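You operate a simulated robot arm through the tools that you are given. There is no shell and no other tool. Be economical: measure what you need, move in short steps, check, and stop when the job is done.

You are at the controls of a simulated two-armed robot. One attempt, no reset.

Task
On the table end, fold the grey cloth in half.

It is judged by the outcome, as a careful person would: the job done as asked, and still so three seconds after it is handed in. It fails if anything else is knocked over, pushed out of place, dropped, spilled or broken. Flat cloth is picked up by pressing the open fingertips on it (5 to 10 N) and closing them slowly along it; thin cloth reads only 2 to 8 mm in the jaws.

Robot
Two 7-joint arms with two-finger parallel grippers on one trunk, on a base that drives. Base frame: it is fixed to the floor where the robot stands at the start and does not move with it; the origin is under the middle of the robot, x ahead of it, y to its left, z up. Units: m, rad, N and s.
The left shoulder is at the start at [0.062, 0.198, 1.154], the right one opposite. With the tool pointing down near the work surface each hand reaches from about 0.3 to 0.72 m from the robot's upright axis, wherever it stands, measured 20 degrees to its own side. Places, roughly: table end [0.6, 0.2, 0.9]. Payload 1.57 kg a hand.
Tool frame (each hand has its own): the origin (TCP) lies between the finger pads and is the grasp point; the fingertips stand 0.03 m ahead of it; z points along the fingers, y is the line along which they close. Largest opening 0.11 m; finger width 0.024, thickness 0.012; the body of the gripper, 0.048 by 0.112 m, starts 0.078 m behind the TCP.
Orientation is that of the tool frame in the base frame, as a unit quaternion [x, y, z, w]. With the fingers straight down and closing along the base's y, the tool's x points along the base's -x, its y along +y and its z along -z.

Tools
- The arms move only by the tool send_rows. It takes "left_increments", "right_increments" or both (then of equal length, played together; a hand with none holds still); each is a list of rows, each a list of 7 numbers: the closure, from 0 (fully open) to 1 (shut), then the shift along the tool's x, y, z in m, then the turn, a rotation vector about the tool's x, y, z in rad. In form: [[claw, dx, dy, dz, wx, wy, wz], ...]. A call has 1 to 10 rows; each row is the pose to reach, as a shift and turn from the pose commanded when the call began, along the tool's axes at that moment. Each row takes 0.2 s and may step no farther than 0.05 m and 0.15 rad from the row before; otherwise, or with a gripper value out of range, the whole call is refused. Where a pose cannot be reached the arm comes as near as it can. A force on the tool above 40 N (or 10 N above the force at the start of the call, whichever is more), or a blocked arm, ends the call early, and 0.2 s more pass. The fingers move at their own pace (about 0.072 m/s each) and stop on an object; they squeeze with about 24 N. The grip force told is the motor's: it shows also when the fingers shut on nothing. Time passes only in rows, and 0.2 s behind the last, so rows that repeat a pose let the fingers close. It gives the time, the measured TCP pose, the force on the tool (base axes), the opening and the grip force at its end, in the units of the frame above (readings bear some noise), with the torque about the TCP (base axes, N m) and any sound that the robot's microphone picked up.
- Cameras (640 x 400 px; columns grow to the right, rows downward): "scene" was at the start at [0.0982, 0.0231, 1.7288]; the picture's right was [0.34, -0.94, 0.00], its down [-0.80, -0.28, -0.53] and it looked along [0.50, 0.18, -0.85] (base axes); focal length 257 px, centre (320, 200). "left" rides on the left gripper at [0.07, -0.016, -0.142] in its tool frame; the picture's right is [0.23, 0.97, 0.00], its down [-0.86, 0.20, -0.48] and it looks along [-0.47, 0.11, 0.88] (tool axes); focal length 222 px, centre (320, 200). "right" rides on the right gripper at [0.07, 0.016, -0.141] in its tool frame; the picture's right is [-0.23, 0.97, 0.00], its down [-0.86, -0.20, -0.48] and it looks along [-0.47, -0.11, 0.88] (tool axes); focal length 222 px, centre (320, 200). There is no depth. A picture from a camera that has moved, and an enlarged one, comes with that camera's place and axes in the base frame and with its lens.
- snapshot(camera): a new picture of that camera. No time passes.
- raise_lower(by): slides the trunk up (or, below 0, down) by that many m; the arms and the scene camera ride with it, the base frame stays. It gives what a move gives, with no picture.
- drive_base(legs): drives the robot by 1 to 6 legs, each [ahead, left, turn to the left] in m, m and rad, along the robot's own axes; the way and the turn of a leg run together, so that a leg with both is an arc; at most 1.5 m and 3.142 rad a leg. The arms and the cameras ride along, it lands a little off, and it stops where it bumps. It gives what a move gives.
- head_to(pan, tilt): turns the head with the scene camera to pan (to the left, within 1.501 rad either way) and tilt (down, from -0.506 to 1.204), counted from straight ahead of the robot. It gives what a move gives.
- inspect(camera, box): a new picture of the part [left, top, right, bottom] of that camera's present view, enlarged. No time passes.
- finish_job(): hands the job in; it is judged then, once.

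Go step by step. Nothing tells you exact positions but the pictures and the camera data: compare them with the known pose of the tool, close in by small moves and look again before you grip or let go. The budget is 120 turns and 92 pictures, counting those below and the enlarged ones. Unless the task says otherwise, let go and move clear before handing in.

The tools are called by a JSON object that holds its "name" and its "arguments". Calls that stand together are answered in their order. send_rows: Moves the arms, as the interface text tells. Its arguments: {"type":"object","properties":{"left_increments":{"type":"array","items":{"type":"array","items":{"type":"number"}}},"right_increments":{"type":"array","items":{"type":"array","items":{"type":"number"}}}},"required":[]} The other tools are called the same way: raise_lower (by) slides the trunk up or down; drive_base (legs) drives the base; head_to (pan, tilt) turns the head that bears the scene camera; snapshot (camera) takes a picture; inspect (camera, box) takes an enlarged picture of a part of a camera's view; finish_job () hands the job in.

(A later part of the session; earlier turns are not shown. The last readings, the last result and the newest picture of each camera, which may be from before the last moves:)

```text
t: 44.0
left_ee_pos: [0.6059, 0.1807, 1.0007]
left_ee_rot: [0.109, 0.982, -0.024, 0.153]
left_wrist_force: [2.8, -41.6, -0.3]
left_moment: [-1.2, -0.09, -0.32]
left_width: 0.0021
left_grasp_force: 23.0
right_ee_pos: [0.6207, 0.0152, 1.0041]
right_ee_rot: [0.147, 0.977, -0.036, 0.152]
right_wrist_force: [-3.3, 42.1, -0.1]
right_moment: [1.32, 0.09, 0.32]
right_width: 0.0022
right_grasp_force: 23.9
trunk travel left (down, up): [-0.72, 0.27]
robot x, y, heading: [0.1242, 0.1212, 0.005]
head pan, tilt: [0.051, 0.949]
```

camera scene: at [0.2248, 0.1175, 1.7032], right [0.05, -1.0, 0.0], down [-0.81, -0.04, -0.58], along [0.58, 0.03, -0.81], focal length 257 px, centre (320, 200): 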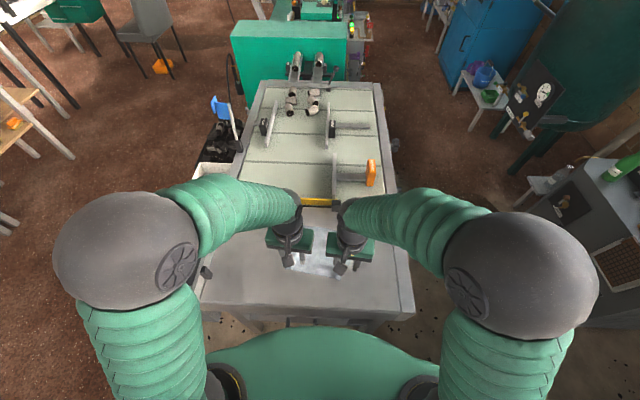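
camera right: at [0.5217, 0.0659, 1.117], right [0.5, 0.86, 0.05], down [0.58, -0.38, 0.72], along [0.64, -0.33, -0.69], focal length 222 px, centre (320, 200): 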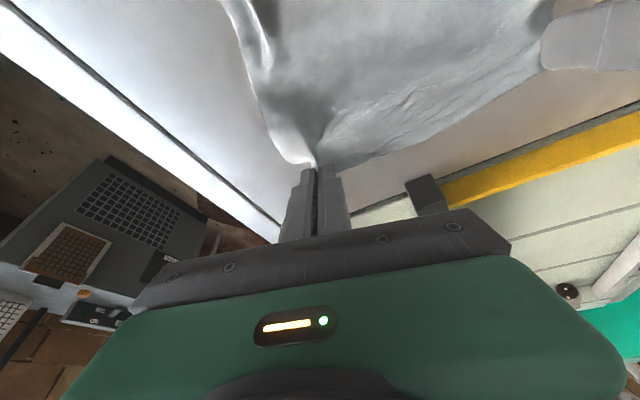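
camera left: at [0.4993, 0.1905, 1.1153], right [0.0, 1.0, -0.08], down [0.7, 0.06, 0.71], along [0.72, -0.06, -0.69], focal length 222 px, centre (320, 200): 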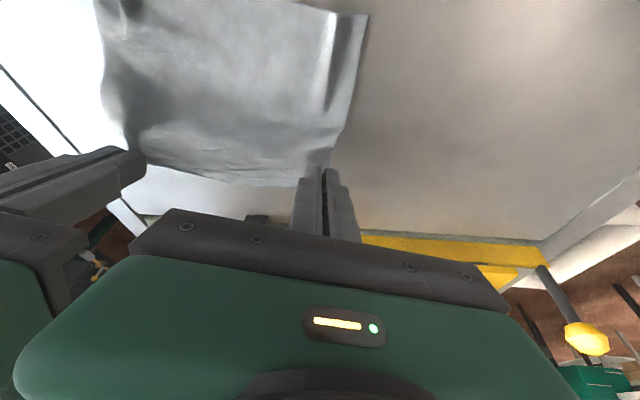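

The state is steady with 42 N of tension, so I'll move both hands inward purely sideways.

{"name": "send_rows", "arguments": {"left_increments": [[1, 0, -0.004, 0, 0, 0, 0], [1, 0, -0.008, 0, 0, 0, 0], [1, 0, -0.012, 0, 0, 0, 0], [1, 0, -0.012, 0, 0, 0, 0]], "right_increments": [[1, 0, 0.004, 0, 0, 0, 0], [1, 0, 0.008, 0, 0, 0, 0], [1, 0, 0.012, 0, 0, 0, 0], [1, 0, 0.012, 0, 0, 0, 0]]}}

```text
t: 45.0
left_ee_pos: [0.6051, 0.1734, 1.002]
left_ee_rot: [0.106, 0.982, -0.023, 0.152]
left_wrist_force: [3.2, -15.3, 0.0]
left_moment: [-0.45, -0.11, -0.1]
left_width: 0.0018
left_grasp_force: 23.7
right_ee_pos: [0.6271, 0.0156, 1.0105]
right_ee_rot: [0.16, 0.974, -0.036, 0.154]
right_wrist_force: [-3.4, 15.5, -0.3]
right_moment: [0.51, 0.08, 0.16]
right_width: 0.0018
right_grasp_force: 23.5
trunk travel left (down, up): [-0.72, 0.27]
robot x, y, heading: [0.1241, 0.1163, -0.005]
head pan, tilt: [0.051, 0.949]
```

The right hand resists moving inward and drifts instead. I'll look at the whole scene for what blocks it.

{"name": "snapshot", "arguments": {"camera": "scene"}}

{"name": "snapshot", "arguments": {"camera": "left"}}

```text
31 pictures are left
camera scene: at [0.2299, 0.1179, 1.7036], right [0.05, -1.0, 0.0], down [-0.81, -0.04, -0.58], along [0.58, 0.03, -0.81], focal length 257 px, centre (320, 200)
```

scene: 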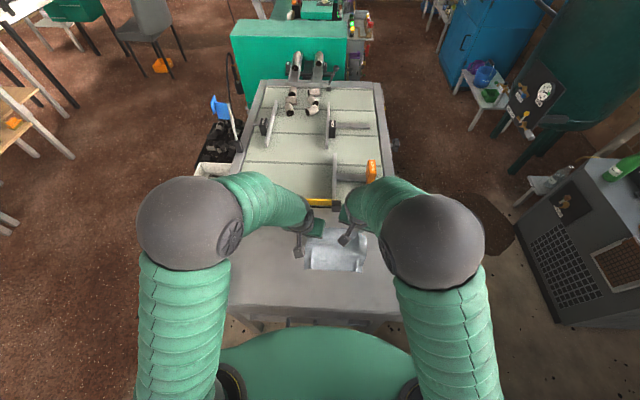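

```text
30 pictures are left
camera left: at [0.4965, 0.1813, 1.1163], right [0.0, 1.0, -0.08], down [0.7, 0.06, 0.71], along [0.72, -0.05, -0.7], focal length 222 px, centre (320, 200)
```

left: 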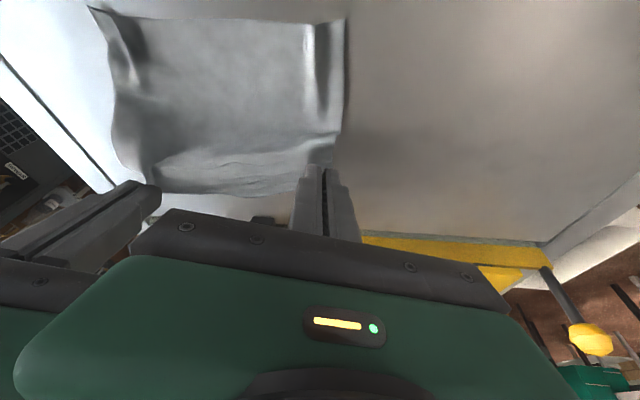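

The right elbow has drifted into an awkward pose, likely from the hand yaw plus tilt near a joint limit. I'll release the right hand and lift it clear, then set the left edge down and turn the base to match the cloth instead of yawing the hands.

{"name": "send_rows", "arguments": {"right_increments": [[0.9, 0, 0, 0, 0, 0, 0], [0.75, 0, 0, 0, 0, 0, 0], [0.65, 0, 0, 0, 0, 0, 0], [0.6, 0, 0, -0.02, 0, 0, 0], [0.6, 0, 0, -0.05, 0, 0, 0]]}}

{"name": "snapshot", "arguments": {"camera": "left"}}

```text
t: 46.4
left_ee_pos: [0.6053, 0.1689, 1.0041]
left_ee_rot: [0.108, 0.981, -0.024, 0.157]
left_wrist_force: [1.2, -14.2, 5.0]
left_moment: [-0.45, -0.11, -0.12]
left_width: 0.0018
left_grasp_force: 23.8
right_ee_pos: [0.6139, -0.0056, 1.0496]
right_ee_rot: [0.189, 0.97, -0.048, 0.147]
right_wrist_force: [-1.4, 14.9, -4.5]
right_moment: [0.3, 0.12, 0.28]
right_width: 0.0551
right_grasp_force: 6.2
trunk travel left (down, up): [-0.72, 0.27]
robot x, y, heading: [0.1237, 0.1176, 0.0]
head pan, tilt: [0.051, 0.949]
stopped in row 5 (right hand): the arm was blocked; the commanded pose is now the measured one
```

```text
29 pictures are left
camera left: at [0.4956, 0.1785, 1.1172], right [0.0, 1.0, -0.09], down [0.69, 0.06, 0.72], along [0.72, -0.06, -0.69], focal length 222 px, centre (320, 200)
```

left: 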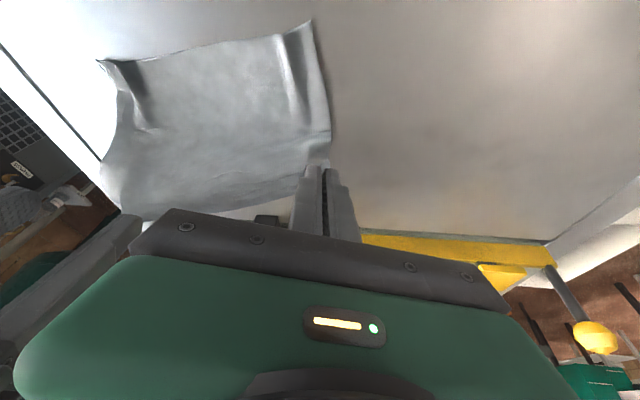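

Something still couples the hands. I'll look with the right camera.

{"name": "snapshot", "arguments": {"camera": "right"}}

{"name": "inspect", "arguments": {"camera": "scene", "box": [260, 180, 420, 280]}}

```text
28 pictures are left
camera right: at [0.5202, 0.0549, 1.1616], right [0.57, 0.82, 0.03], down [0.55, -0.42, 0.72], along [0.61, -0.39, -0.69], focal length 222 px, centre (320, 200)
```

right: 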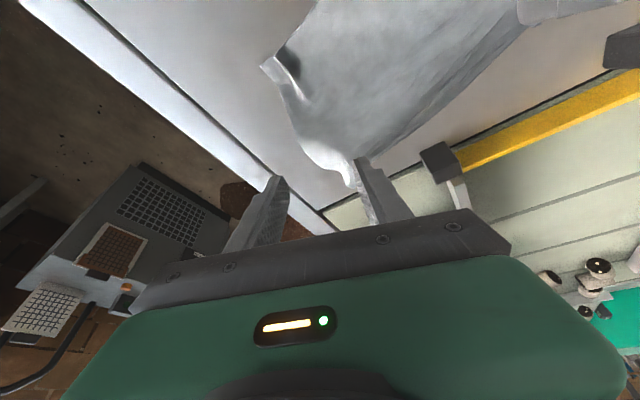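

```text
4.00 times, centred on (340, 230) of scene
camera zoom: at [0.2291, 0.1178, 1.7029], right [0.05, -1.0, 0.0], down [-0.81, -0.04, -0.58], along [0.58, 0.03, -0.81], focal length 1028 px, centre (240, 80)
```

zoom: 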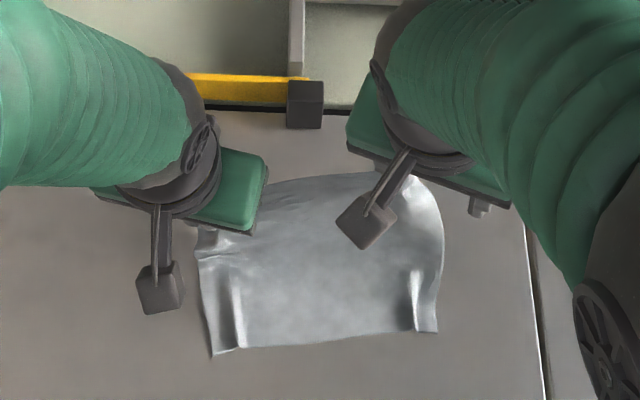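

The cloth corner is caught on the right inner finger. I'll ease tension by moving the left towards it and opening the right fully.

{"name": "send_rows", "arguments": {"left_increments": [[1, 0, -0.008, 0, 0, 0, 0], [1, 0, -0.016, 0, 0, 0, 0], [1, 0, -0.022, 0, 0, 0, 0], [1, 0, -0.022, 0, 0, 0, 0], [1, 0, -0.022, 0, 0, 0, 0]], "right_increments": [[0.6, 0, 0.002, 0, 0, 0, 0], [0.5, 0, 0.004, 0, 0, 0, 0], [0.4, 0, 0.006, 0, 0, 0, 0], [0.4, 0, 0.006, 0, 0, 0, 0], [0.4, 0, 0.006, 0, 0, 0, 0]]}}

{"name": "inspect", "arguments": {"camera": "scene", "box": [260, 180, 420, 280]}}

```text
t: 47.6
left_ee_pos: [0.5993, 0.1509, 1.0036]
left_ee_rot: [0.107, 0.982, -0.023, 0.154]
left_wrist_force: [0.2, -0.3, -0.3]
left_moment: [0.0, 0.01, -0.01]
left_width: 0.0017
left_grasp_force: 23.6
right_ee_pos: [0.617, -0.001, 1.0514]
right_ee_rot: [0.191, 0.969, -0.046, 0.149]
right_wrist_force: [0.7, 0.6, -0.1]
right_moment: [-0.02, -0.01, 0.06]
right_width: 0.0659
right_grasp_force: 0.0
trunk travel left (down, up): [-0.72, 0.27]
robot x, y, heading: [0.1273, 0.117, 0.001]
head pan, tilt: [0.051, 0.949]
```

```text
4.00 times, centred on (340, 230) of scene
camera zoom: at [0.2298, 0.1174, 1.7038], right [0.05, -1.0, 0.0], down [-0.81, -0.04, -0.58], along [0.58, 0.03, -0.81], focal length 1028 px, centre (240, 80)
```

zoom: 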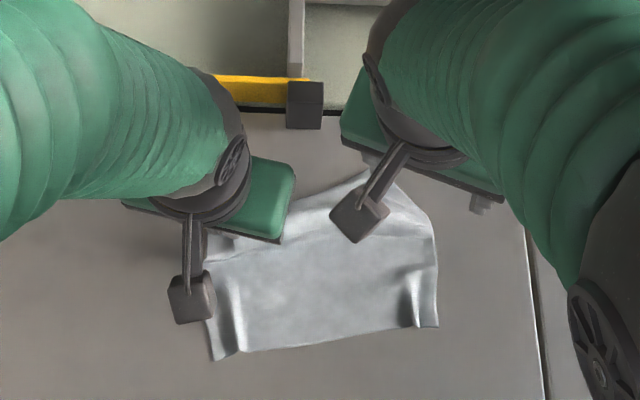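

Tension is gone. I'll lift the right hand to see whether it is free.

{"name": "send_rows", "arguments": {"right_increments": [[0.4, 0.0, 0.005, -0.015, 0, 0, 0], [0.4, 0, 0.01, -0.03, 0, 0, 0], [0.4, 0, 0.01, -0.045, 0, 0, 0]]}}

{"name": "snapshot", "arguments": {"camera": "right"}}

```text
t: 48.4
left_ee_pos: [0.6, 0.1496, 1.003]
left_ee_rot: [0.107, 0.982, -0.023, 0.155]
left_wrist_force: [0.3, 0.3, -0.2]
left_moment: [-0.02, 0.01, 0.0]
left_width: 0.0017
left_grasp_force: 23.0
right_ee_pos: [0.6061, 0.022, 1.0921]
right_ee_rot: [0.182, 0.971, -0.047, 0.148]
right_wrist_force: [-0.1, 0.2, -0.3]
right_moment: [0.02, 0.02, -0.04]
right_width: 0.0659
right_grasp_force: 0.0
trunk travel left (down, up): [-0.72, 0.27]
robot x, y, heading: [0.1239, 0.117, -0.0]
head pan, tilt: [0.051, 0.949]
```

```text
25 pictures are left
camera right: at [0.5121, 0.0815, 1.2042], right [0.56, 0.83, 0.03], down [0.56, -0.41, 0.72], along [0.61, -0.39, -0.69], focal length 222 px, centre (320, 200)
```

right: 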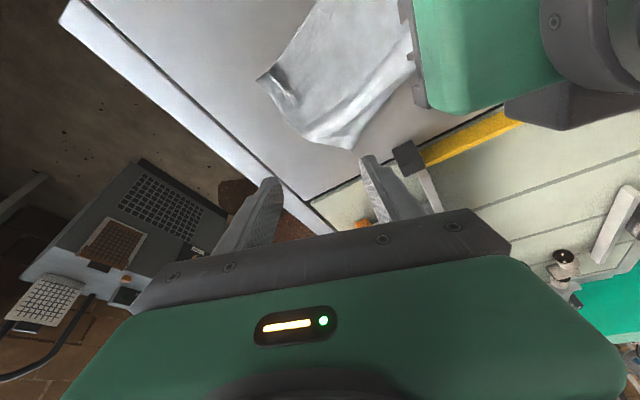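

The right hand is free. I'll lay the left corner forward and down with the cloth's present orientation, while withdrawing the right hand sideways and straightening it.

{"name": "send_rows", "arguments": {"left_increments": [[1, -0.012, 0.004, 0.008, 0, 0.05, -0.05], [1, -0.024, 0.008, 0.018, 0, 0.1, -0.1], [1, -0.035, 0.012, 0.03, 0, 0.16, -0.15], [1, -0.045, 0.016, 0.044, 0, 0.21, -0.2], [1, -0.055, 0.021, 0.056, 0, 0.26, -0.25], [1, -0.055, 0.021, 0.062, 0, 0.31, -0.3], [1, -0.055, 0.021, 0.062, 0, 0.31, -0.3]], "right_increments": [[0.5, 0, -0.015, -0.01, 0, 0.05, -0.06], [0.6, 0, -0.03, -0.02, 0, 0.1, -0.12], [0.65, 0, -0.05, -0.02, 0, 0.15, -0.18], [0.65, 0, -0.07, -0.02, 0, 0.2, -0.24], [0.65, 0, -0.09, -0.02, 0, 0.25, -0.3], [0.65, 0, -0.1, -0.02, 0, 0.3, -0.36], [0.65, 0, -0.1, -0.02, 0, 0.3, -0.36]]}}

{"name": "inspect", "arguments": {"camera": "scene", "box": [220, 160, 460, 310]}}

```text
t: 50.0
left_ee_pos: [0.6737, 0.1534, 0.9619]
left_ee_rot: [-0.038, 0.999, -0.03, -0.004]
left_wrist_force: [0.3, 0.4, -0.4]
left_moment: [0.04, 0.0, -0.02]
left_width: 0.0021
left_grasp_force: 23.4
right_ee_pos: [0.5641, -0.0719, 1.1144]
right_ee_rot: [0.014, 0.999, -0.044, -0.01]
right_wrist_force: [0.6, -0.3, -0.5]
right_moment: [0.0, -0.05, -0.03]
right_width: 0.0384
right_grasp_force: 0.2
trunk travel left (down, up): [-0.72, 0.27]
robot x, y, heading: [0.1249, 0.1138, -0.003]
head pan, tilt: [0.051, 0.949]
```

```text
2.67 times, centred on (340, 235) of scene
camera zoom: at [0.2302, 0.117, 1.703], right [0.05, -1.0, 0.0], down [-0.81, -0.04, -0.58], along [0.58, 0.03, -0.81], focal length 685 px, centre (267, 107)
```

zoom: 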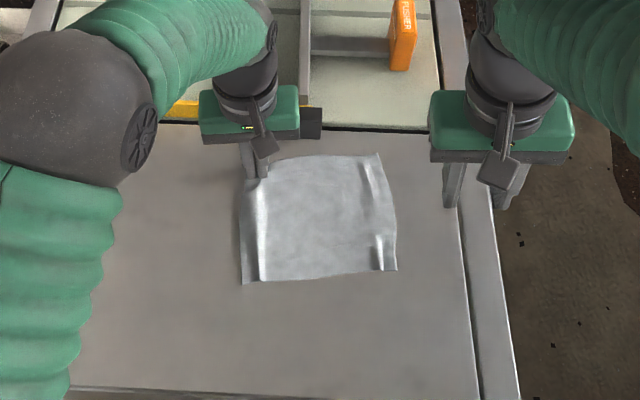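

The cloth is laid nearly flat. I'll release the left, lift and move it aside.

{"name": "send_rows", "arguments": {"left_increments": [[1, 0, 0, 0.005, 0, 0, 0], [0.9, 0, 0, 0.005, 0, 0, 0], [0.75, 0, 0, 0.005, 0, 0, 0], [0.62, 0, 0, 0.003, 0, 0, 0], [0.55, 0, 0, -0.005, 0, 0, 0], [0.55, 0, 0, -0.03, 0, 0, 0], [0.55, 0, 0, -0.07, 0, 0, 0], [0.55, 0, 0.04, -0.1, 0, 0, 0], [0.55, 0, 0.08, -0.12, 0, 0, 0], [0.55, 0, 0.12, -0.12, 0, 0, 0]]}}

{"name": "inspect", "arguments": {"camera": "scene", "box": [240, 175, 400, 275]}}

```text
t: 52.2
left_ee_pos: [0.667, 0.281, 1.0743]
left_ee_rot: [-0.039, 0.999, -0.03, -0.005]
left_wrist_force: [0.1, 0.5, 0.3]
left_moment: [0.01, 0.0, -0.01]
left_width: 0.0494
left_grasp_force: 0.0
right_ee_pos: [0.5648, -0.0686, 1.1134]
right_ee_rot: [0.013, 0.999, -0.046, -0.01]
right_wrist_force: [0.6, 0.0, -0.1]
right_moment: [0.01, -0.02, 0.01]
right_width: 0.0383
right_grasp_force: 0.2
trunk travel left (down, up): [-0.72, 0.27]
robot x, y, heading: [0.1231, 0.1138, -0.005]
head pan, tilt: [0.051, 0.949]
```

```text
4.00 times, centred on (320, 225) of scene
camera zoom: at [0.2305, 0.1204, 1.7029], right [0.05, -1.0, 0.0], down [-0.81, -0.04, -0.58], along [0.58, 0.03, -0.81], focal length 1028 px, centre (320, 100)
```

zoom: 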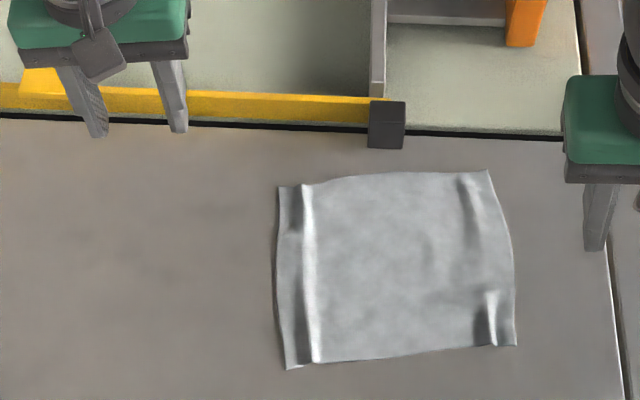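

The cloth is flat again: far corners about (0.694,0.180) and (0.721,−0.005), near corners about (0.529,0.163) and (0.558,−0.021). I'll square up the hands, then drive the base to face it straight on so no hand yaw is needed.

{"name": "send_rows", "arguments": {"left_increments": [[0.55, 0.03, 0, -0.01, -0.03, 0, 0.03], [0.55, 0.06, 0, -0.02, -0.06, 0, 0.07], [0.55, 0.06, 0, -0.02, -0.06, 0, 0.07]], "right_increments": [[0.55, 0, 0, 0, -0.045, 0, -0.02], [0.55, 0, 0, 0, -0.09, 0, -0.03], [0.55, 0, 0, 0, -0.09, 0, -0.03]]}}

{"name": "drive_base", "arguments": {"legs": [[0, -0.09, 0], [0, 0, 0.115]]}}

{"name": "send_rows", "arguments": {"left_increments": [[0.55, 0, 0, 0, 0, 0, 0], [0.55, 0, 0, 0, 0, 0, 0], [0.55, 0, 0, 0, 0, 0, 0]], "right_increments": [[0.55, 0, 0, 0, 0, 0, 0], [0.55, 0, 0, 0, 0, 0, 0], [0.55, 0, 0, 0, 0, 0, 0]]}}

{"name": "snapshot", "arguments": {"camera": "scene"}}

```text
t: 53.0
left_ee_pos: [0.6066, 0.2773, 1.0938]
left_ee_rot: [-0.003, 1.0, 0.001, -0.006]
left_wrist_force: [-0.3, 0.0, 1.1]
left_moment: [-0.02, 0.03, 0.02]
left_width: 0.0494
left_grasp_force: 0.1
right_ee_pos: [0.5664, -0.0713, 1.1136]
right_ee_rot: [-0.001, 1.0, 0.0, -0.011]
right_wrist_force: [-0.2, -0.3, -1.4]
right_moment: [-0.02, 0.04, 0.01]
right_width: 0.0496
right_grasp_force: 0.1
trunk travel left (down, up): [-0.72, 0.27]
robot x, y, heading: [0.1261, 0.1192, 0.004]
head pan, tilt: [0.051, 0.949]
```

```text
t: 54.7
left_ee_pos: [0.5868, 0.221, 1.0968]
left_ee_rot: [-0.059, 0.998, 0.009, -0.005]
left_wrist_force: [-0.3, -1.1, 0.0]
left_moment: [0.09, 0.0, 0.0]
left_width: 0.0494
left_grasp_force: 0.0
right_ee_pos: [0.5856, -0.1302, 1.1097]
right_ee_rot: [-0.058, 0.998, 0.007, -0.011]
right_wrist_force: [0.9, -0.7, -0.3]
right_moment: [0.02, 0.04, -0.03]
right_width: 0.0496
right_grasp_force: 0.2
trunk travel left (down, up): [-0.72, 0.27]
robot x, y, heading: [0.1273, 0.0206, 0.114]
head pan, tilt: [0.051, 0.949]
```

```text
t: 55.5
left_ee_pos: [0.5836, 0.2274, 1.0958]
left_ee_rot: [-0.058, 0.998, 0.003, -0.004]
left_wrist_force: [-0.1, -0.9, -0.4]
left_moment: [0.05, 0.04, 0.0]
left_width: 0.0494
left_grasp_force: 0.1
right_ee_pos: [0.5838, -0.1227, 1.112]
right_ee_rot: [-0.055, 0.998, 0.003, -0.01]
right_wrist_force: [0.0, -0.8, -0.1]
right_moment: [0.04, 0.02, -0.03]
right_width: 0.0497
right_grasp_force: 0.0
trunk travel left (down, up): [-0.72, 0.27]
robot x, y, heading: [0.1289, 0.0185, 0.117]
head pan, tilt: [0.051, 0.949]
```

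```text
22 pictures are left
camera scene: at [0.2326, 0.0095, 1.7028], right [0.16, -0.99, -0.02], down [-0.8, -0.12, -0.58], along [0.57, 0.11, -0.81], focal length 257 px, centre (320, 200)
```

scene: 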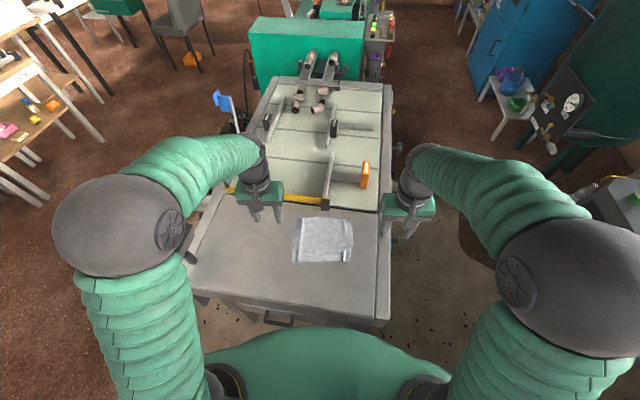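

Arms are symmetric and aligned. I'll move to hover over the far-corner ridges.

{"name": "send_rows", "arguments": {"left_increments": [[0.68, -0.0155, -0.0143, 0.0127, 0, 0, 0], [0.68, -0.031, -0.0286, 0.0253, 0, 0, 0], [0.68, -0.0465, -0.0428, 0.038, 0, 0, 0], [0.68, -0.062, -0.057, 0.0507, 0, 0, 0], [0.68, -0.0776, -0.0714, 0.0633, 0, 0, 0], [0.68, -0.0931, -0.0857, 0.076, 0, 0, 0], [0.68, -0.0931, -0.0857, 0.076, 0, 0, 0]], "right_increments": [[0.68, -0.023, 0.0213, 0.0153, 0, 0, 0], [0.68, -0.046, 0.0425, 0.0307, 0, 0, 0], [0.68, -0.069, 0.0638, 0.046, 0, 0, 0], [0.68, -0.092, 0.085, 0.0613, 0, 0, 0], [0.68, -0.115, 0.1063, 0.0767, 0, 0, 0], [0.68, -0.138, 0.1276, 0.092, 0, 0, 0], [0.68, -0.138, 0.1276, 0.092, 0, 0, 0]]}}

{"name": "inspect", "arguments": {"camera": "left", "box": [80, 40, 400, 240]}}

{"name": "inspect", "arguments": {"camera": "right", "box": [240, 40, 560, 240]}}

```text
t: 57.1
left_ee_pos: [0.6845, 0.1612, 1.02]
left_ee_rot: [-0.059, 0.998, 0.001, -0.003]
left_wrist_force: [0.2, -0.2, -0.3]
left_moment: [0.03, 0.02, 0.02]
left_width: 0.0352
left_grasp_force: 0.1
right_ee_pos: [0.7029, 0.0266, 1.0203]
right_ee_rot: [-0.057, 0.998, -0.001, -0.009]
right_wrist_force: [0.1, -0.6, 0.5]
right_moment: [0.07, -0.01, -0.01]
right_width: 0.0353
right_grasp_force: 0.1
trunk travel left (down, up): [-0.72, 0.27]
robot x, y, heading: [0.1268, 0.0214, 0.117]
head pan, tilt: [0.051, 0.949]
```

```text
2.00 times, centred on (240, 140) of left
camera zoom: at [0.6202, 0.1366, 1.1608], right [-0.34, 0.94, 0.0], down [0.83, 0.3, 0.47], along [0.44, 0.16, -0.88], focal length 444 px, centre (480, 320)
```

zoom: 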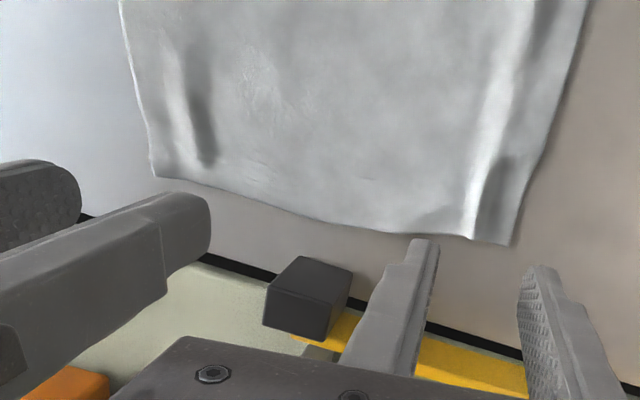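

```text
2.00 times, centred on (400, 140) of right
camera zoom: at [0.6341, 0.0358, 1.163], right [0.12, 0.99, 0.0], down [0.88, -0.1, 0.46], along [0.46, -0.06, -0.89], focal length 444 px, centre (160, 320)
```

zoom: 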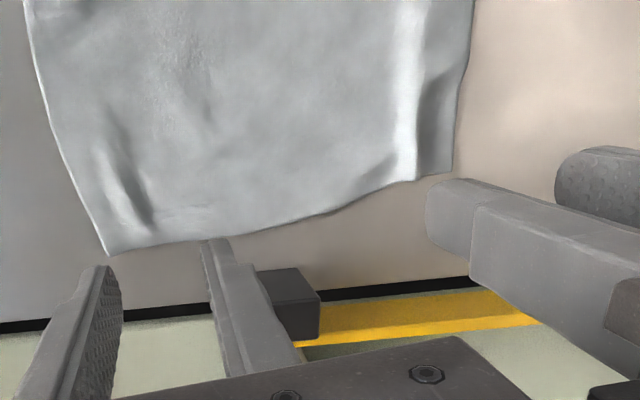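

Corners confirmed at FL (0.690,0.181) and FR (0.715,−0.004). I'll adjust and lower to near contact.

{"name": "send_rows", "arguments": {"left_increments": [[0.68, 0.003, -0.006, 0.03, 0, 0, 0], [0.68, 0.003, -0.006, 0.055, 0, 0, 0], [0.68, 0.003, -0.006, 0.0655, 0, 0, 0], [0.68, 0.003, -0.006, 0.0655, 0, 0, 0]], "right_increments": [[0.68, 0.003, -0.005, 0.03, 0, 0, 0], [0.68, 0.003, -0.005, 0.055, 0, 0, 0], [0.68, 0.003, -0.005, 0.0655, 0, 0, 0], [0.68, 0.003, -0.005, 0.0655, 0, 0, 0]]}}

{"name": "inspect", "arguments": {"camera": "left", "box": [160, 80, 400, 230]}}

{"name": "inspect", "arguments": {"camera": "right", "box": [240, 80, 480, 230]}}

```text
t: 58.1
left_ee_pos: [0.6821, 0.1618, 0.9541]
left_ee_rot: [-0.06, 0.998, -0.002, -0.003]
left_wrist_force: [0.1, -1.7, 6.3]
left_moment: [-0.21, -0.05, -0.02]
left_width: 0.0361
left_grasp_force: 0.5
right_ee_pos: [0.6994, 0.028, 0.9544]
right_ee_rot: [-0.057, 0.998, -0.002, -0.009]
right_wrist_force: [0.1, 0.7, 1.3]
right_moment: [-0.02, 0.01, -0.01]
right_width: 0.0351
right_grasp_force: 0.1
trunk travel left (down, up): [-0.72, 0.27]
robot x, y, heading: [0.1239, 0.0247, 0.114]
head pan, tilt: [0.051, 0.949]
```

```text
2.67 times, centred on (280, 155) of left
camera zoom: at [0.6173, 0.1372, 1.095], right [-0.34, 0.94, 0.0], down [0.83, 0.3, 0.47], along [0.45, 0.16, -0.88], focal length 592 px, centre (427, 320)
```

zoom: 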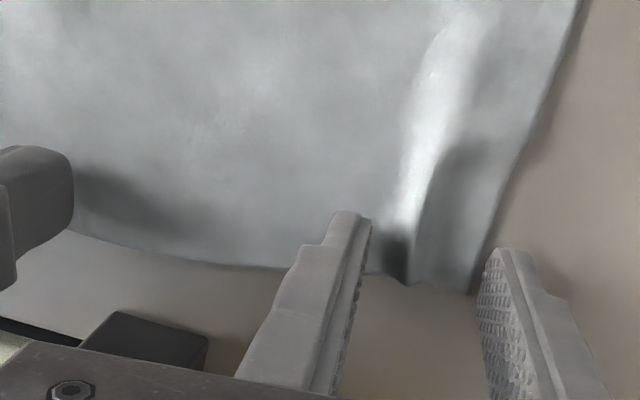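

```text
2.67 times, centred on (360, 155) of right
camera zoom: at [0.6302, 0.0372, 1.0969], right [0.11, 0.99, -0.01], down [0.88, -0.1, 0.46], along [0.46, -0.06, -0.89], focal length 592 px, centre (213, 320)
```

zoom: 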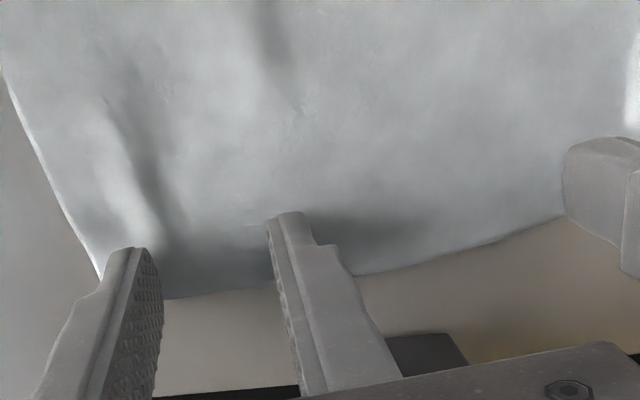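

The right is placed well; the left needs to be about 7 mm further inward. I'll adjust and press.

{"name": "send_rows", "arguments": {"left_increments": [[0.68, 0.003, -0.004, -0.005, 0, 0, 0], [0.68, 0.003, -0.008, -0.003, 0, 0, 0], [0.68, 0.003, -0.008, 0.0005, 0, 0, 0], [0.68, 0.003, -0.008, 0.0005, 0, 0, 0], [0.68, 0.003, -0.008, 0.0005, 0, 0, 0]], "right_increments": [[0.68, 0.002, 0, -0.003, 0, 0, 0], [0.68, 0.002, 0, 0, 0, 0, 0], [0.68, 0.002, 0, 0.0015, 0, 0, 0], [0.68, 0.002, 0, 0.0015, 0, 0, 0], [0.68, 0.002, 0, 0.0015, 0, 0, 0]]}}

```text
t: 59.3
left_ee_pos: [0.6801, 0.1533, 0.9535]
left_ee_rot: [-0.059, 0.998, -0.002, -0.002]
left_wrist_force: [1.9, -0.4, 12.0]
left_moment: [0.06, -0.11, -0.04]
left_width: 0.035
left_grasp_force: 0.1
right_ee_pos: [0.6958, 0.029, 0.9539]
right_ee_rot: [-0.056, 0.998, -0.003, -0.009]
right_wrist_force: [0.4, 0.4, 2.8]
right_moment: [0.03, -0.01, 0.01]
right_width: 0.035
right_grasp_force: 0.1
trunk travel left (down, up): [-0.72, 0.27]
robot x, y, heading: [0.1237, 0.0206, 0.114]
head pan, tilt: [0.051, 0.949]
```

The left presses at 12 N and the right at 3 N, so I'll add to the right while closing slowly.

{"name": "send_rows", "arguments": {"left_increments": [[0.68, 0, 0, 0, 0, 0, 0], [0.72, 0, 0, 0, 0, 0, 0], [0.76, 0, 0, 0, 0, 0, 0], [0.8, 0, 0, 0, 0, 0, 0], [0.84, 0, 0, 0, 0, 0, 0], [0.88, 0, 0, 0, 0, 0, 0], [0.92, 0, 0, 0, 0, 0, 0], [0.95, 0, 0, 0, 0, 0, 0], [0.98, 0, 0, 0, 0, 0, 0], [1, 0, 0, 0, 0, 0, 0]], "right_increments": [[0.68, 0, 0, 0.0014, 0, 0, 0], [0.72, 0, 0, 0.0014, 0, 0, 0], [0.76, 0, 0, 0.0014, 0, 0, 0], [0.8, 0, 0, 0.0014, 0, 0, 0], [0.84, 0, 0, 0.0014, 0, 0, 0], [0.88, 0, 0, 0.0014, 0, 0, 0], [0.92, 0, 0, 0.0014, 0, 0, 0], [0.95, 0, 0, 0.0014, 0, 0, 0], [0.98, 0, 0, 0.0014, 0, 0, 0], [1, 0, 0, 0.0014, 0, 0, 0]]}}

```text
t: 61.5
left_ee_pos: [0.6791, 0.1513, 0.9536]
left_ee_rot: [-0.059, 0.998, -0.003, -0.001]
left_wrist_force: [1.2, -10.9, 14.2]
left_moment: [-0.39, -0.05, 0.02]
left_width: 0.0043
left_grasp_force: 23.9
right_ee_pos: [0.6943, 0.0292, 0.9532]
right_ee_rot: [-0.058, 0.998, -0.002, -0.007]
right_wrist_force: [-0.7, 10.0, 18.1]
right_moment: [0.39, -0.12, 0.03]
right_width: 0.0058
right_grasp_force: 23.6
trunk travel left (down, up): [-0.72, 0.27]
robot x, y, heading: [0.1254, 0.0222, 0.114]
head pan, tilt: [0.051, 0.949]
```

Both are gripped firmly (4–6 mm). I'll start the fold towards me with a low arc and a hair of inward slack, checking early.

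{"name": "send_rows", "arguments": {"left_increments": [[1, 0, -0.0015, -0.013, 0, 0, 0], [1, 0.0101, -0.002, -0.0269, 0, -0.08, 0], [1, 0.0266, -0.002, -0.0404, 0, -0.18, 0]], "right_increments": [[1, 0, 0.0015, -0.013, 0, 0, 0], [1, 0.0101, 0.002, -0.0269, 0, -0.08, 0], [1, 0.0266, 0.002, -0.0404, 0, -0.18, 0]]}}

{"name": "inspect", "arguments": {"camera": "scene", "box": [240, 175, 400, 275]}}

```text
t: 62.3
left_ee_pos: [0.6499, 0.1495, 0.9956]
left_ee_rot: [-0.06, 0.994, 0.004, 0.089]
left_wrist_force: [0.7, -4.9, -0.1]
left_moment: [-0.14, -0.03, -0.04]
left_width: 0.0024
left_grasp_force: 23.6
right_ee_pos: [0.6672, 0.0272, 0.9954]
right_ee_rot: [-0.057, 0.995, 0.002, 0.083]
right_wrist_force: [-1.2, 5.3, -0.4]
right_moment: [0.12, 0.04, 0.05]
right_width: 0.0053
right_grasp_force: 24.0
trunk travel left (down, up): [-0.72, 0.27]
robot x, y, heading: [0.1205, 0.0198, 0.117]
head pan, tilt: [0.051, 0.949]
```

```text
4.00 times, centred on (320, 225) of scene
camera zoom: at [0.2218, 0.0362, 1.7033], right [0.16, -0.99, 0.0], down [-0.8, -0.13, -0.58], along [0.58, 0.1, -0.81], focal length 1028 px, centre (320, 100)
```

zoom: 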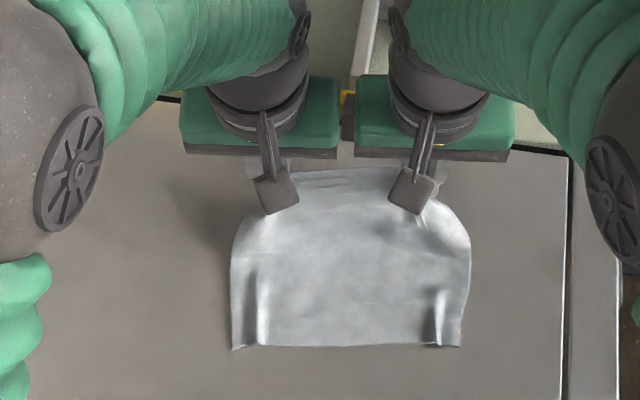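

Tension is low and the cloth is lifting well. I'll continue the arc.

{"name": "send_rows", "arguments": {"left_increments": [[1, 0.0191, -0.001, -0.0114, 0, -0.12, 0], [1, 0.0407, -0.001, -0.019, 0, -0.24, 0], [1, 0.0628, -0.001, -0.0219, 0, -0.37, 0], [1, 0.0858, -0.001, -0.0187, 0, -0.48, 0]], "right_increments": [[1, 0.0191, 0.001, -0.0114, 0, -0.12, 0], [1, 0.0407, 0.001, -0.019, 0, -0.24, 0], [1, 0.0628, 0.001, -0.0219, 0, -0.37, 0], [1, 0.0858, 0.001, -0.0187, 0, -0.48, 0]]}}

{"name": "inspect", "arguments": {"camera": "scene", "box": [240, 175, 400, 275]}}

{"name": "snapshot", "arguments": {"camera": "left"}}

```text
t: 63.1
left_ee_pos: [0.6062, 0.2577, 1.02]
left_ee_rot: [-0.197, 0.94, 0.036, 0.278]
left_wrist_force: [0.7, 0.6, 0.6]
left_moment: [0.03, 0.0, -0.02]
left_width: 0.0016
left_grasp_force: 23.0
right_ee_pos: [0.6523, -0.1002, 1.0176]
right_ee_rot: [0.096, 0.957, -0.013, 0.273]
right_wrist_force: [1.0, -0.3, 0.3]
right_moment: [0.0, -0.01, 0.02]
right_width: 0.0
right_grasp_force: 21.2
trunk travel left (down, up): [-0.72, 0.27]
robot x, y, heading: [0.1228, 0.0281, 0.11]
head pan, tilt: [0.051, 0.949]
stopped in row 4 (right hand): the arm was blocked; the commanded pose is now the measured one
```

```text
4.00 times, centred on (320, 225) of scene
camera zoom: at [0.2315, 0.0366, 1.703], right [0.16, -0.99, 0.0], down [-0.8, -0.13, -0.58], along [0.57, 0.09, -0.82], focal length 1028 px, centre (320, 100)
```

zoom: 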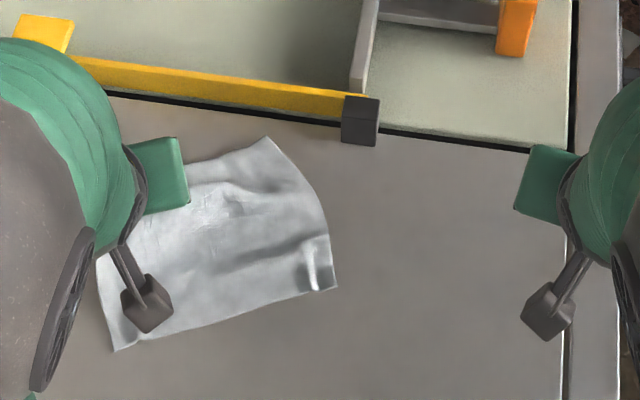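

```text
15 pictures are left
camera left: at [0.4888, 0.1934, 1.1022], right [-0.55, 0.82, -0.16], down [0.34, 0.4, 0.85], along [0.76, 0.42, -0.49], focal length 222 px, centre (320, 200)
```

left: 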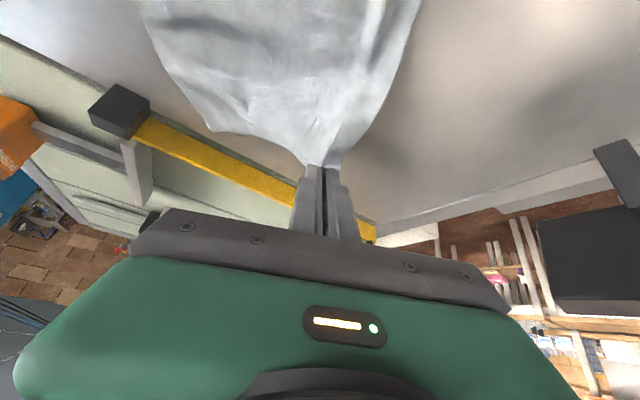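

The two wrists cannot stay this close while tilting; both arms were pushed apart and the right lost its grip. The left still holds the far-left corner, so I'll fold one corner at a time, bringing this corner over to the near-left corner at about (0.512,0.244).

{"name": "send_rows", "arguments": {"left_increments": [[1, 0.018, 0, -0.0089, 0, -0.06, 0], [1, 0.0371, 0, -0.0161, 0, -0.12, 0], [1, 0.0582, 0, -0.02, 0, -0.18, 0], [1, 0.0816, 0, -0.0205, 0, -0.24, 0], [1, 0.1053, 0, -0.0164, 0, -0.3, 0]], "right_increments": [[0.9, 0, -0.01, -0.02, 0, 0, 0], [0.7, 0, -0.02, -0.04, 0, 0.1, 0], [0.6, 0, -0.03, -0.06, 0, 0.2, 0], [0.6, 0, -0.03, -0.06, 0, 0.3, 0], [0.6, 0, -0.03, -0.06, 0, 0.4, 0]]}}

{"name": "inspect", "arguments": {"camera": "scene", "box": [200, 170, 400, 295]}}

```text
t: 63.7
left_ee_pos: [0.567, 0.3218, 1.0299]
left_ee_rot: [-0.293, 0.895, 0.062, 0.332]
left_wrist_force: [-0.5, -0.6, -0.1]
left_moment: [0.05, 0.0, -0.01]
left_width: 0.0017
left_grasp_force: 23.7
right_ee_pos: [0.6253, -0.1018, 1.0447]
right_ee_rot: [0.084, 0.966, -0.005, 0.244]
right_wrist_force: [-0.5, 0.2, 0.3]
right_moment: [0.0, -0.03, -0.02]
right_width: 0.0329
right_grasp_force: 0.1
trunk travel left (down, up): [-0.72, 0.27]
robot x, y, heading: [0.1247, 0.0212, 0.113]
head pan, tilt: [0.051, 0.949]
stopped in row 2 (left hand): the arm was blocked; the commanded pose is now the measured one
```

```text
3.20 times, centred on (300, 232) of scene
camera zoom: at [0.2247, 0.037, 1.703], right [0.16, -0.99, 0.0], down [-0.8, -0.13, -0.58], along [0.57, 0.09, -0.81], focal length 822 px, centre (384, 96)
```

zoom: 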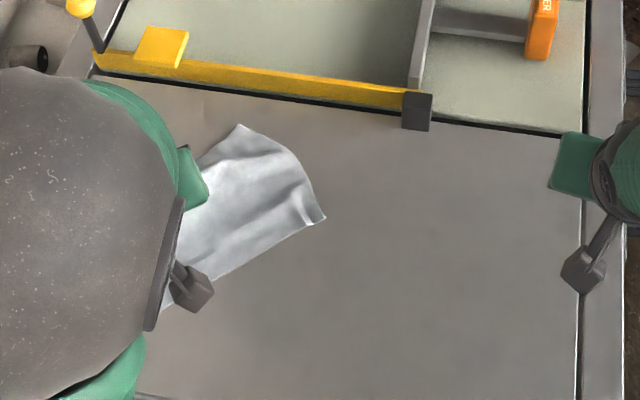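

Forward tilt at this short distance hits a joint limit, so tilting is out. A better plan uses only vertical hands: lift the cloth hanging from two corners, lay its lower half going forward, then bring the top half back. First I'll straighten the left hand while turning the cloth roughly square, and set it down.

{"name": "send_rows", "arguments": {"left_increments": [[1, -0.0066, -0.0049, 0.0194, 0.018, 0.098, 0.087], [1, -0.0133, -0.0097, 0.0389, 0.037, 0.196, 0.173], [1, -0.0199, -0.0146, 0.0583, 0.055, 0.294, 0.26], [1, -0.0265, -0.0194, 0.0778, 0.073, 0.393, 0.346], [1, -0.0331, -0.0243, 0.0972, 0.091, 0.491, 0.433], [1, -0.0398, -0.0291, 0.1167, 0.11, 0.589, 0.519], [1, -0.0464, -0.034, 0.134, 0.128, 0.687, 0.606], [1, -0.0464, -0.034, 0.134, 0.128, 0.687, 0.606]]}}

{"name": "snapshot", "arguments": {"camera": "scene"}}

```text
t: 65.5
left_ee_pos: [0.6911, 0.3468, 0.9563]
left_ee_rot: [0.01, 1.0, 0.0, -0.002]
left_wrist_force: [0.9, 0.1, 1.0]
left_moment: [-0.01, 0.04, 0.01]
left_width: 0.0016
left_grasp_force: 23.2
right_ee_pos: [0.626, -0.1028, 1.0462]
right_ee_rot: [0.085, 0.966, -0.006, 0.244]
right_wrist_force: [-0.1, -0.5, -0.9]
right_moment: [0.0, -0.02, -0.02]
right_width: 0.0329
right_grasp_force: 0.1
trunk travel left (down, up): [-0.72, 0.27]
robot x, y, heading: [0.1261, 0.0201, 0.113]
head pan, tilt: [0.051, 0.949]
```

```text
13 pictures are left
camera scene: at [0.228, 0.0374, 1.703], right [0.16, -0.99, 0.0], down [-0.8, -0.13, -0.58], along [0.57, 0.09, -0.81], focal length 257 px, centre (320, 200)
```

scene: 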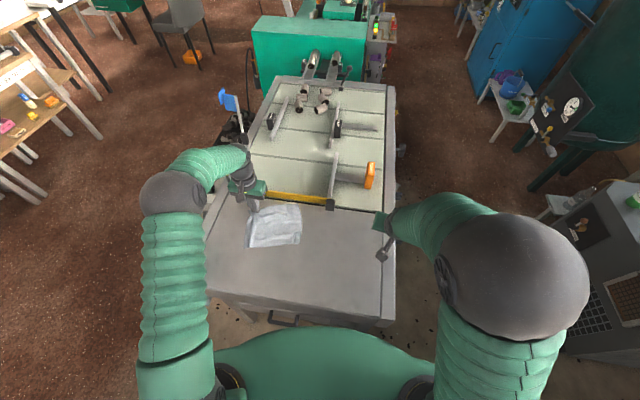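

The cloth now lies roughly square, with near corners around (0.549,0.323) and (0.606,0.158). I'll release the left hand, lift, and turn and shift the base to face that near edge.

{"name": "send_rows", "arguments": {"left_increments": [[0.9, 0, 0, 0, 0, 0, 0], [0.75, 0, 0, 0, 0, 0, 0], [0.6, 0, 0, 0, 0, 0, 0], [0.55, 0, 0, -0.01, 0, 0, 0], [0.55, 0, 0, -0.04, 0, 0, 0], [0.55, 0, 0, -0.08, 0, 0, 0], [0.55, 0.04, 0.02, -0.11, 0, 0, 0], [0.55, 0.08, 0.04, -0.13, 0, 0, 0]]}}

{"name": "drive_base", "arguments": {"legs": [[-0.02, 0.07, 0], [0, 0, 0.2]]}}

{"name": "send_rows", "arguments": {"left_increments": [[0.6, 0, 0, 0, 0, 0, 0], [0.65, 0, 0, 0, 0, 0, 0], [0.68, 0, 0, 0, 0, 0, 0]], "right_increments": [[0.6, 0, -0.02, -0.01, 0, 0.13, -0.05], [0.65, 0, -0.04, -0.02, 0, 0.26, -0.1], [0.68, 0, -0.05, -0.02, 0, 0.39, -0.15], [0.68, 0, -0.05, -0.02, 0, 0.47, -0.17]]}}

{"name": "inspect", "arguments": {"camera": "scene", "box": [200, 160, 440, 310]}}

```text
refused: row 7 steps farther than a row can; nothing moved
```

```text
t: 67.3
left_ee_pos: [0.5933, 0.5017, 0.9589]
left_ee_rot: [-0.089, 0.996, 0.008, -0.004]
left_wrist_force: [0.8, -1.8, 0.3]
left_moment: [0.16, 0.12, 0.01]
left_width: 0.0014
left_grasp_force: 23.5
right_ee_pos: [0.6191, 0.0481, 1.0425]
right_ee_rot: [-0.009, 0.97, 0.027, 0.24]
right_wrist_force: [0.3, -0.5, 0.4]
right_moment: [0.11, 0.06, 0.06]
right_width: 0.0331
right_grasp_force: 0.1
trunk travel left (down, up): [-0.72, 0.27]
robot x, y, heading: [0.097, 0.0875, 0.316]
head pan, tilt: [0.051, 0.949]
```

```text
refused: give rows for one hand, or as many for the one as for the other
```

```text
2.67 times, centred on (320, 235) of scene
camera zoom: at [0.2023, 0.1045, 1.703], right [0.36, -0.93, -0.01], down [-0.76, -0.28, -0.58], along [0.54, 0.22, -0.81], focal length 685 px, centre (320, 107)
```

zoom: 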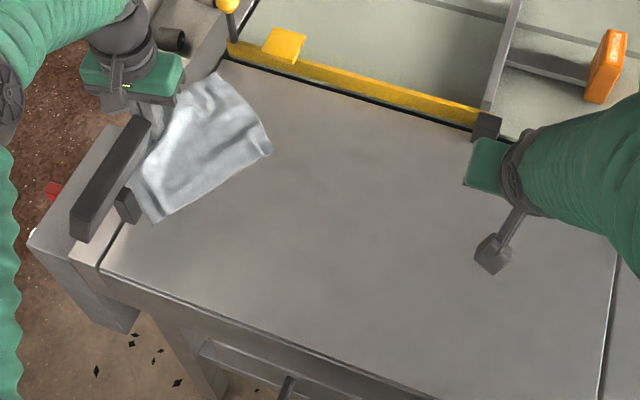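

My combined call was partly refused, so the cloth was dragged left while still held by the left hand; nothing else moved. I'll now release the left properly and lift it.

{"name": "send_rows", "arguments": {"left_increments": [[0.9, 0, 0, 0, 0, 0, 0], [0.75, 0, 0, 0, 0, 0, 0], [0.6, 0, 0, 0, 0, 0, 0], [0.55, 0, 0, -0.01, 0, 0, 0], [0.55, 0, 0, -0.04, 0, 0, 0], [0.55, 0, 0, -0.08, 0, 0, 0], [0.55, 0, 0, -0.12, 0, 0, 0], [0.55, 0, 0, -0.16, 0, 0, 0]]}}

```text
t: 69.1
left_ee_pos: [0.5924, 0.5024, 1.1187]
left_ee_rot: [-0.09, 0.996, 0.006, -0.002]
left_wrist_force: [-0.3, 0.6, -0.2]
left_moment: [0.05, 0.0, 0.0]
left_width: 0.0494
left_grasp_force: 0.0
right_ee_pos: [0.6166, 0.0495, 1.0434]
right_ee_rot: [-0.008, 0.97, 0.024, 0.243]
right_wrist_force: [0.5, -0.5, 0.3]
right_moment: [0.06, 0.01, 0.05]
right_width: 0.033
right_grasp_force: 0.1
trunk travel left (down, up): [-0.72, 0.27]
robot x, y, heading: [0.1002, 0.0812, 0.314]
head pan, tilt: [0.051, 0.949]
```

The left hand is clear. I'll drive the base left so the right hand can reach the cloth's right-hand corner near (0.634,0.352).

{"name": "drive_base", "arguments": {"legs": [[0, 0.12, 0]]}}

{"name": "send_rows", "arguments": {"right_increments": [[0.6, 0, 0, -0.01, -0.02, 0.081, -0.112], [0.65, 0, 0, -0.02, -0.04, 0.162, -0.224], [0.68, 0, 0, -0.02, -0.06, 0.243, -0.336], [0.68, 0, 0, -0.02, -0.08, 0.324, -0.447], [0.68, 0, 0, -0.02, -0.1, 0.405, -0.559], [0.68, 0, 0, -0.02, -0.118, 0.4855, -0.671], [0.68, 0, 0, -0.02, -0.118, 0.4855, -0.671]]}}

{"name": "inspect", "arguments": {"camera": "scene", "box": [160, 130, 440, 305]}}

```text
t: 70.3
left_ee_pos: [0.5608, 0.5996, 1.1218]
left_ee_rot: [-0.089, 0.996, 0.012, -0.003]
left_wrist_force: [1.2, -0.8, 0.0]
left_moment: [0.11, 0.04, -0.03]
left_width: 0.0495
left_grasp_force: 0.2
right_ee_pos: [0.5851, 0.1493, 1.041]
right_ee_rot: [-0.007, 0.97, 0.031, 0.241]
right_wrist_force: [0.0, -2.5, -0.5]
right_moment: [0.16, 0.03, 0.09]
right_width: 0.033
right_grasp_force: 0.0
trunk travel left (down, up): [-0.72, 0.27]
robot x, y, heading: [0.0649, 0.1959, 0.314]
head pan, tilt: [0.051, 0.949]
```

```text
t: 71.9
left_ee_pos: [0.5568, 0.6112, 1.1208]
left_ee_rot: [-0.087, 0.996, 0.005, -0.002]
left_wrist_force: [0.4, 0.1, 0.2]
left_moment: [0.02, 0.01, 0.0]
left_width: 0.0498
left_grasp_force: 0.0
right_ee_pos: [0.5703, 0.1568, 1.062]
right_ee_rot: [-0.344, 0.939, -0.003, 0.002]
right_wrist_force: [0.3, -2.1, -0.6]
right_moment: [0.04, 0.02, 0.02]
right_width: 0.0353
right_grasp_force: 0.1
trunk travel left (down, up): [-0.72, 0.27]
robot x, y, heading: [0.0626, 0.2027, 0.314]
head pan, tilt: [0.051, 0.949]
```

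```text
2.29 times, centred on (300, 218) of scene
camera zoom: at [0.166, 0.2186, 1.7029], right [0.36, -0.93, -0.01], down [-0.76, -0.28, -0.58], along [0.54, 0.21, -0.81], focal length 587 px, centre (366, 160)
```

zoom: 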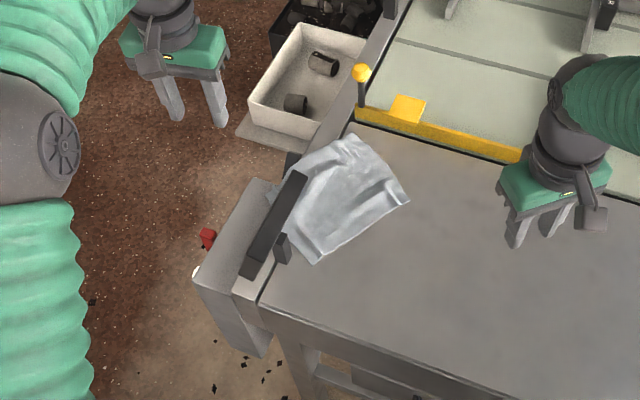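

The cloth lies by the left end, clear to be pulled back. I'll hover the right hand over its right corner.

{"name": "send_rows", "arguments": {"right_increments": [[0.68, -0.03, 0.02, 0.005, 0, 0, 0], [0.68, -0.06, 0.04, 0.01, 0, 0, 0], [0.68, -0.09, 0.06, 0.015, 0, 0, 0], [0.68, -0.12, 0.08, 0.02, 0, 0, 0], [0.68, -0.15, 0.1, 0.025, 0, 0, 0], [0.68, -0.178, 0.119, 0.03, 0, 0, 0], [0.68, -0.178, 0.119, 0.03, 0, 0, 0]]}}

{"name": "snapshot", "arguments": {"camera": "right"}}

```text
t: 73.5
left_ee_pos: [0.5539, 0.6184, 1.1184]
left_ee_rot: [-0.088, 0.996, 0.003, -0.001]
left_wrist_force: [0.7, 0.7, 0.7]
left_moment: [-0.01, 0.0, -0.04]
left_width: 0.0496
left_grasp_force: 0.0
right_ee_pos: [0.628, 0.3717, 1.031]
right_ee_rot: [-0.343, 0.939, -0.006, 0.001]
right_wrist_force: [0.4, -0.3, -0.4]
right_moment: [0.03, 0.01, -0.02]
right_width: 0.0354
right_grasp_force: 0.0
trunk travel left (down, up): [-0.72, 0.27]
robot x, y, heading: [0.0611, 0.1975, 0.31]
head pan, tilt: [0.051, 0.949]
```

```text
10 pictures are left
camera right: at [0.563, 0.3404, 1.1731], right [-0.45, 0.89, -0.01], down [0.78, 0.4, 0.48], along [0.43, 0.21, -0.88], focal length 222 px, centre (320, 200)
```

right: 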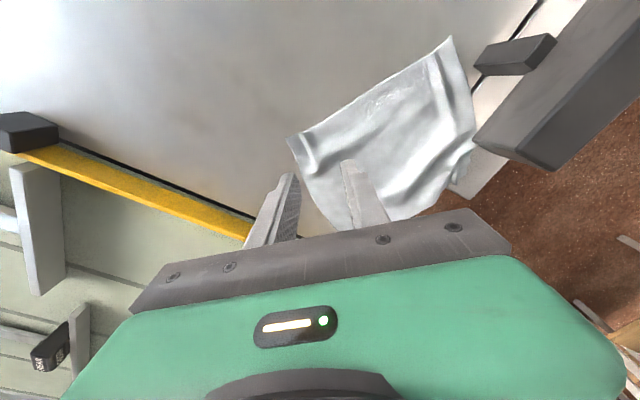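

The corner is at (0.632,0.333). I'll move over it and lower to contact.

{"name": "send_rows", "arguments": {"right_increments": [[0.68, 0.01, -0.003, 0.025, 0, 0, -0.06], [0.68, 0.018, -0.006, 0.05, 0, 0, -0.12], [0.68, 0.018, -0.006, 0.07, 0, 0, -0.15], [0.68, 0.018, -0.006, 0.077, 0, 0, -0.15], [0.68, 0.018, -0.006, 0.0775, 0, 0, -0.15], [0.68, 0.018, -0.006, 0.0775, 0, 0, -0.15]]}}

```text
t: 74.9
left_ee_pos: [0.5537, 0.6227, 1.1165]
left_ee_rot: [-0.088, 0.996, 0.0, -0.001]
left_wrist_force: [0.0, 0.7, 0.6]
left_moment: [-0.02, 0.03, 0.0]
left_width: 0.0493
left_grasp_force: 0.1
right_ee_pos: [0.6186, 0.3572, 0.9542]
right_ee_rot: [-0.412, 0.911, -0.007, 0.0]
right_wrist_force: [-0.4, -0.2, 0.2]
right_moment: [-0.01, 0.0, 0.0]
right_width: 0.0352
right_grasp_force: 0.1
trunk travel left (down, up): [-0.72, 0.27]
robot x, y, heading: [0.0612, 0.1961, 0.313]
head pan, tilt: [0.051, 0.949]
```

{"name": "send_rows", "arguments": {"right_increments": [[0.68, 0, 0, 0.001, 0, 0, 0], [0.68, 0, 0, 0.0018, 0, 0, 0], [0.68, 0, 0, 0.0018, 0, 0, 0]]}}

```text
t: 75.7
left_ee_pos: [0.5513, 0.6211, 1.1175]
left_ee_rot: [-0.089, 0.996, 0.001, -0.001]
left_wrist_force: [0.1, 1.3, -0.2]
left_moment: [0.01, 0.0, -0.02]
left_width: 0.0496
left_grasp_force: 0.1
right_ee_pos: [0.6177, 0.3568, 0.9535]
right_ee_rot: [-0.412, 0.911, -0.008, 0.001]
right_wrist_force: [0.8, 2.0, 10.7]
right_moment: [0.17, 0.21, -0.08]
right_width: 0.0352
right_grasp_force: 0.1
trunk travel left (down, up): [-0.72, 0.27]
robot x, y, heading: [0.0642, 0.1986, 0.312]
head pan, tilt: [0.051, 0.949]
```

The right presses at 10.7 N. I'll close slowly.

{"name": "send_rows", "arguments": {"right_increments": [[0.68, 0, 0, 0.0003, 0, 0, 0], [0.72, 0, 0, 0.0003, 0, 0, 0], [0.76, 0, 0, 0.0003, 0, 0, 0], [0.8, 0, 0, 0.0003, 0, 0, 0], [0.84, 0, 0, 0.0003, 0, 0, 0], [0.88, 0, 0, 0.0003, 0, 0, 0], [0.92, 0, 0, 0.0003, 0, 0, 0], [0.95, 0, 0, 0.0003, 0, 0, 0], [0.98, 0, 0, 0.0003, 0, 0, 0], [1, 0, 0, 0.0003, 0, 0, 0]]}}

```text
t: 77.9
left_ee_pos: [0.551, 0.6208, 1.1188]
left_ee_rot: [-0.088, 0.996, 0.001, 0.0]
left_wrist_force: [-0.3, 0.9, 0.4]
left_moment: [0.01, 0.01, -0.02]
left_width: 0.0494
left_grasp_force: 0.0
right_ee_pos: [0.6163, 0.3561, 0.9544]
right_ee_rot: [-0.412, 0.911, -0.007, 0.0]
right_wrist_force: [1.0, 0.8, 18.7]
right_moment: [0.07, 0.01, -0.02]
right_width: 0.0026
right_grasp_force: 24.0
trunk travel left (down, up): [-0.72, 0.27]
robot x, y, heading: [0.0583, 0.2015, 0.308]
head pan, tilt: [0.051, 0.949]
```

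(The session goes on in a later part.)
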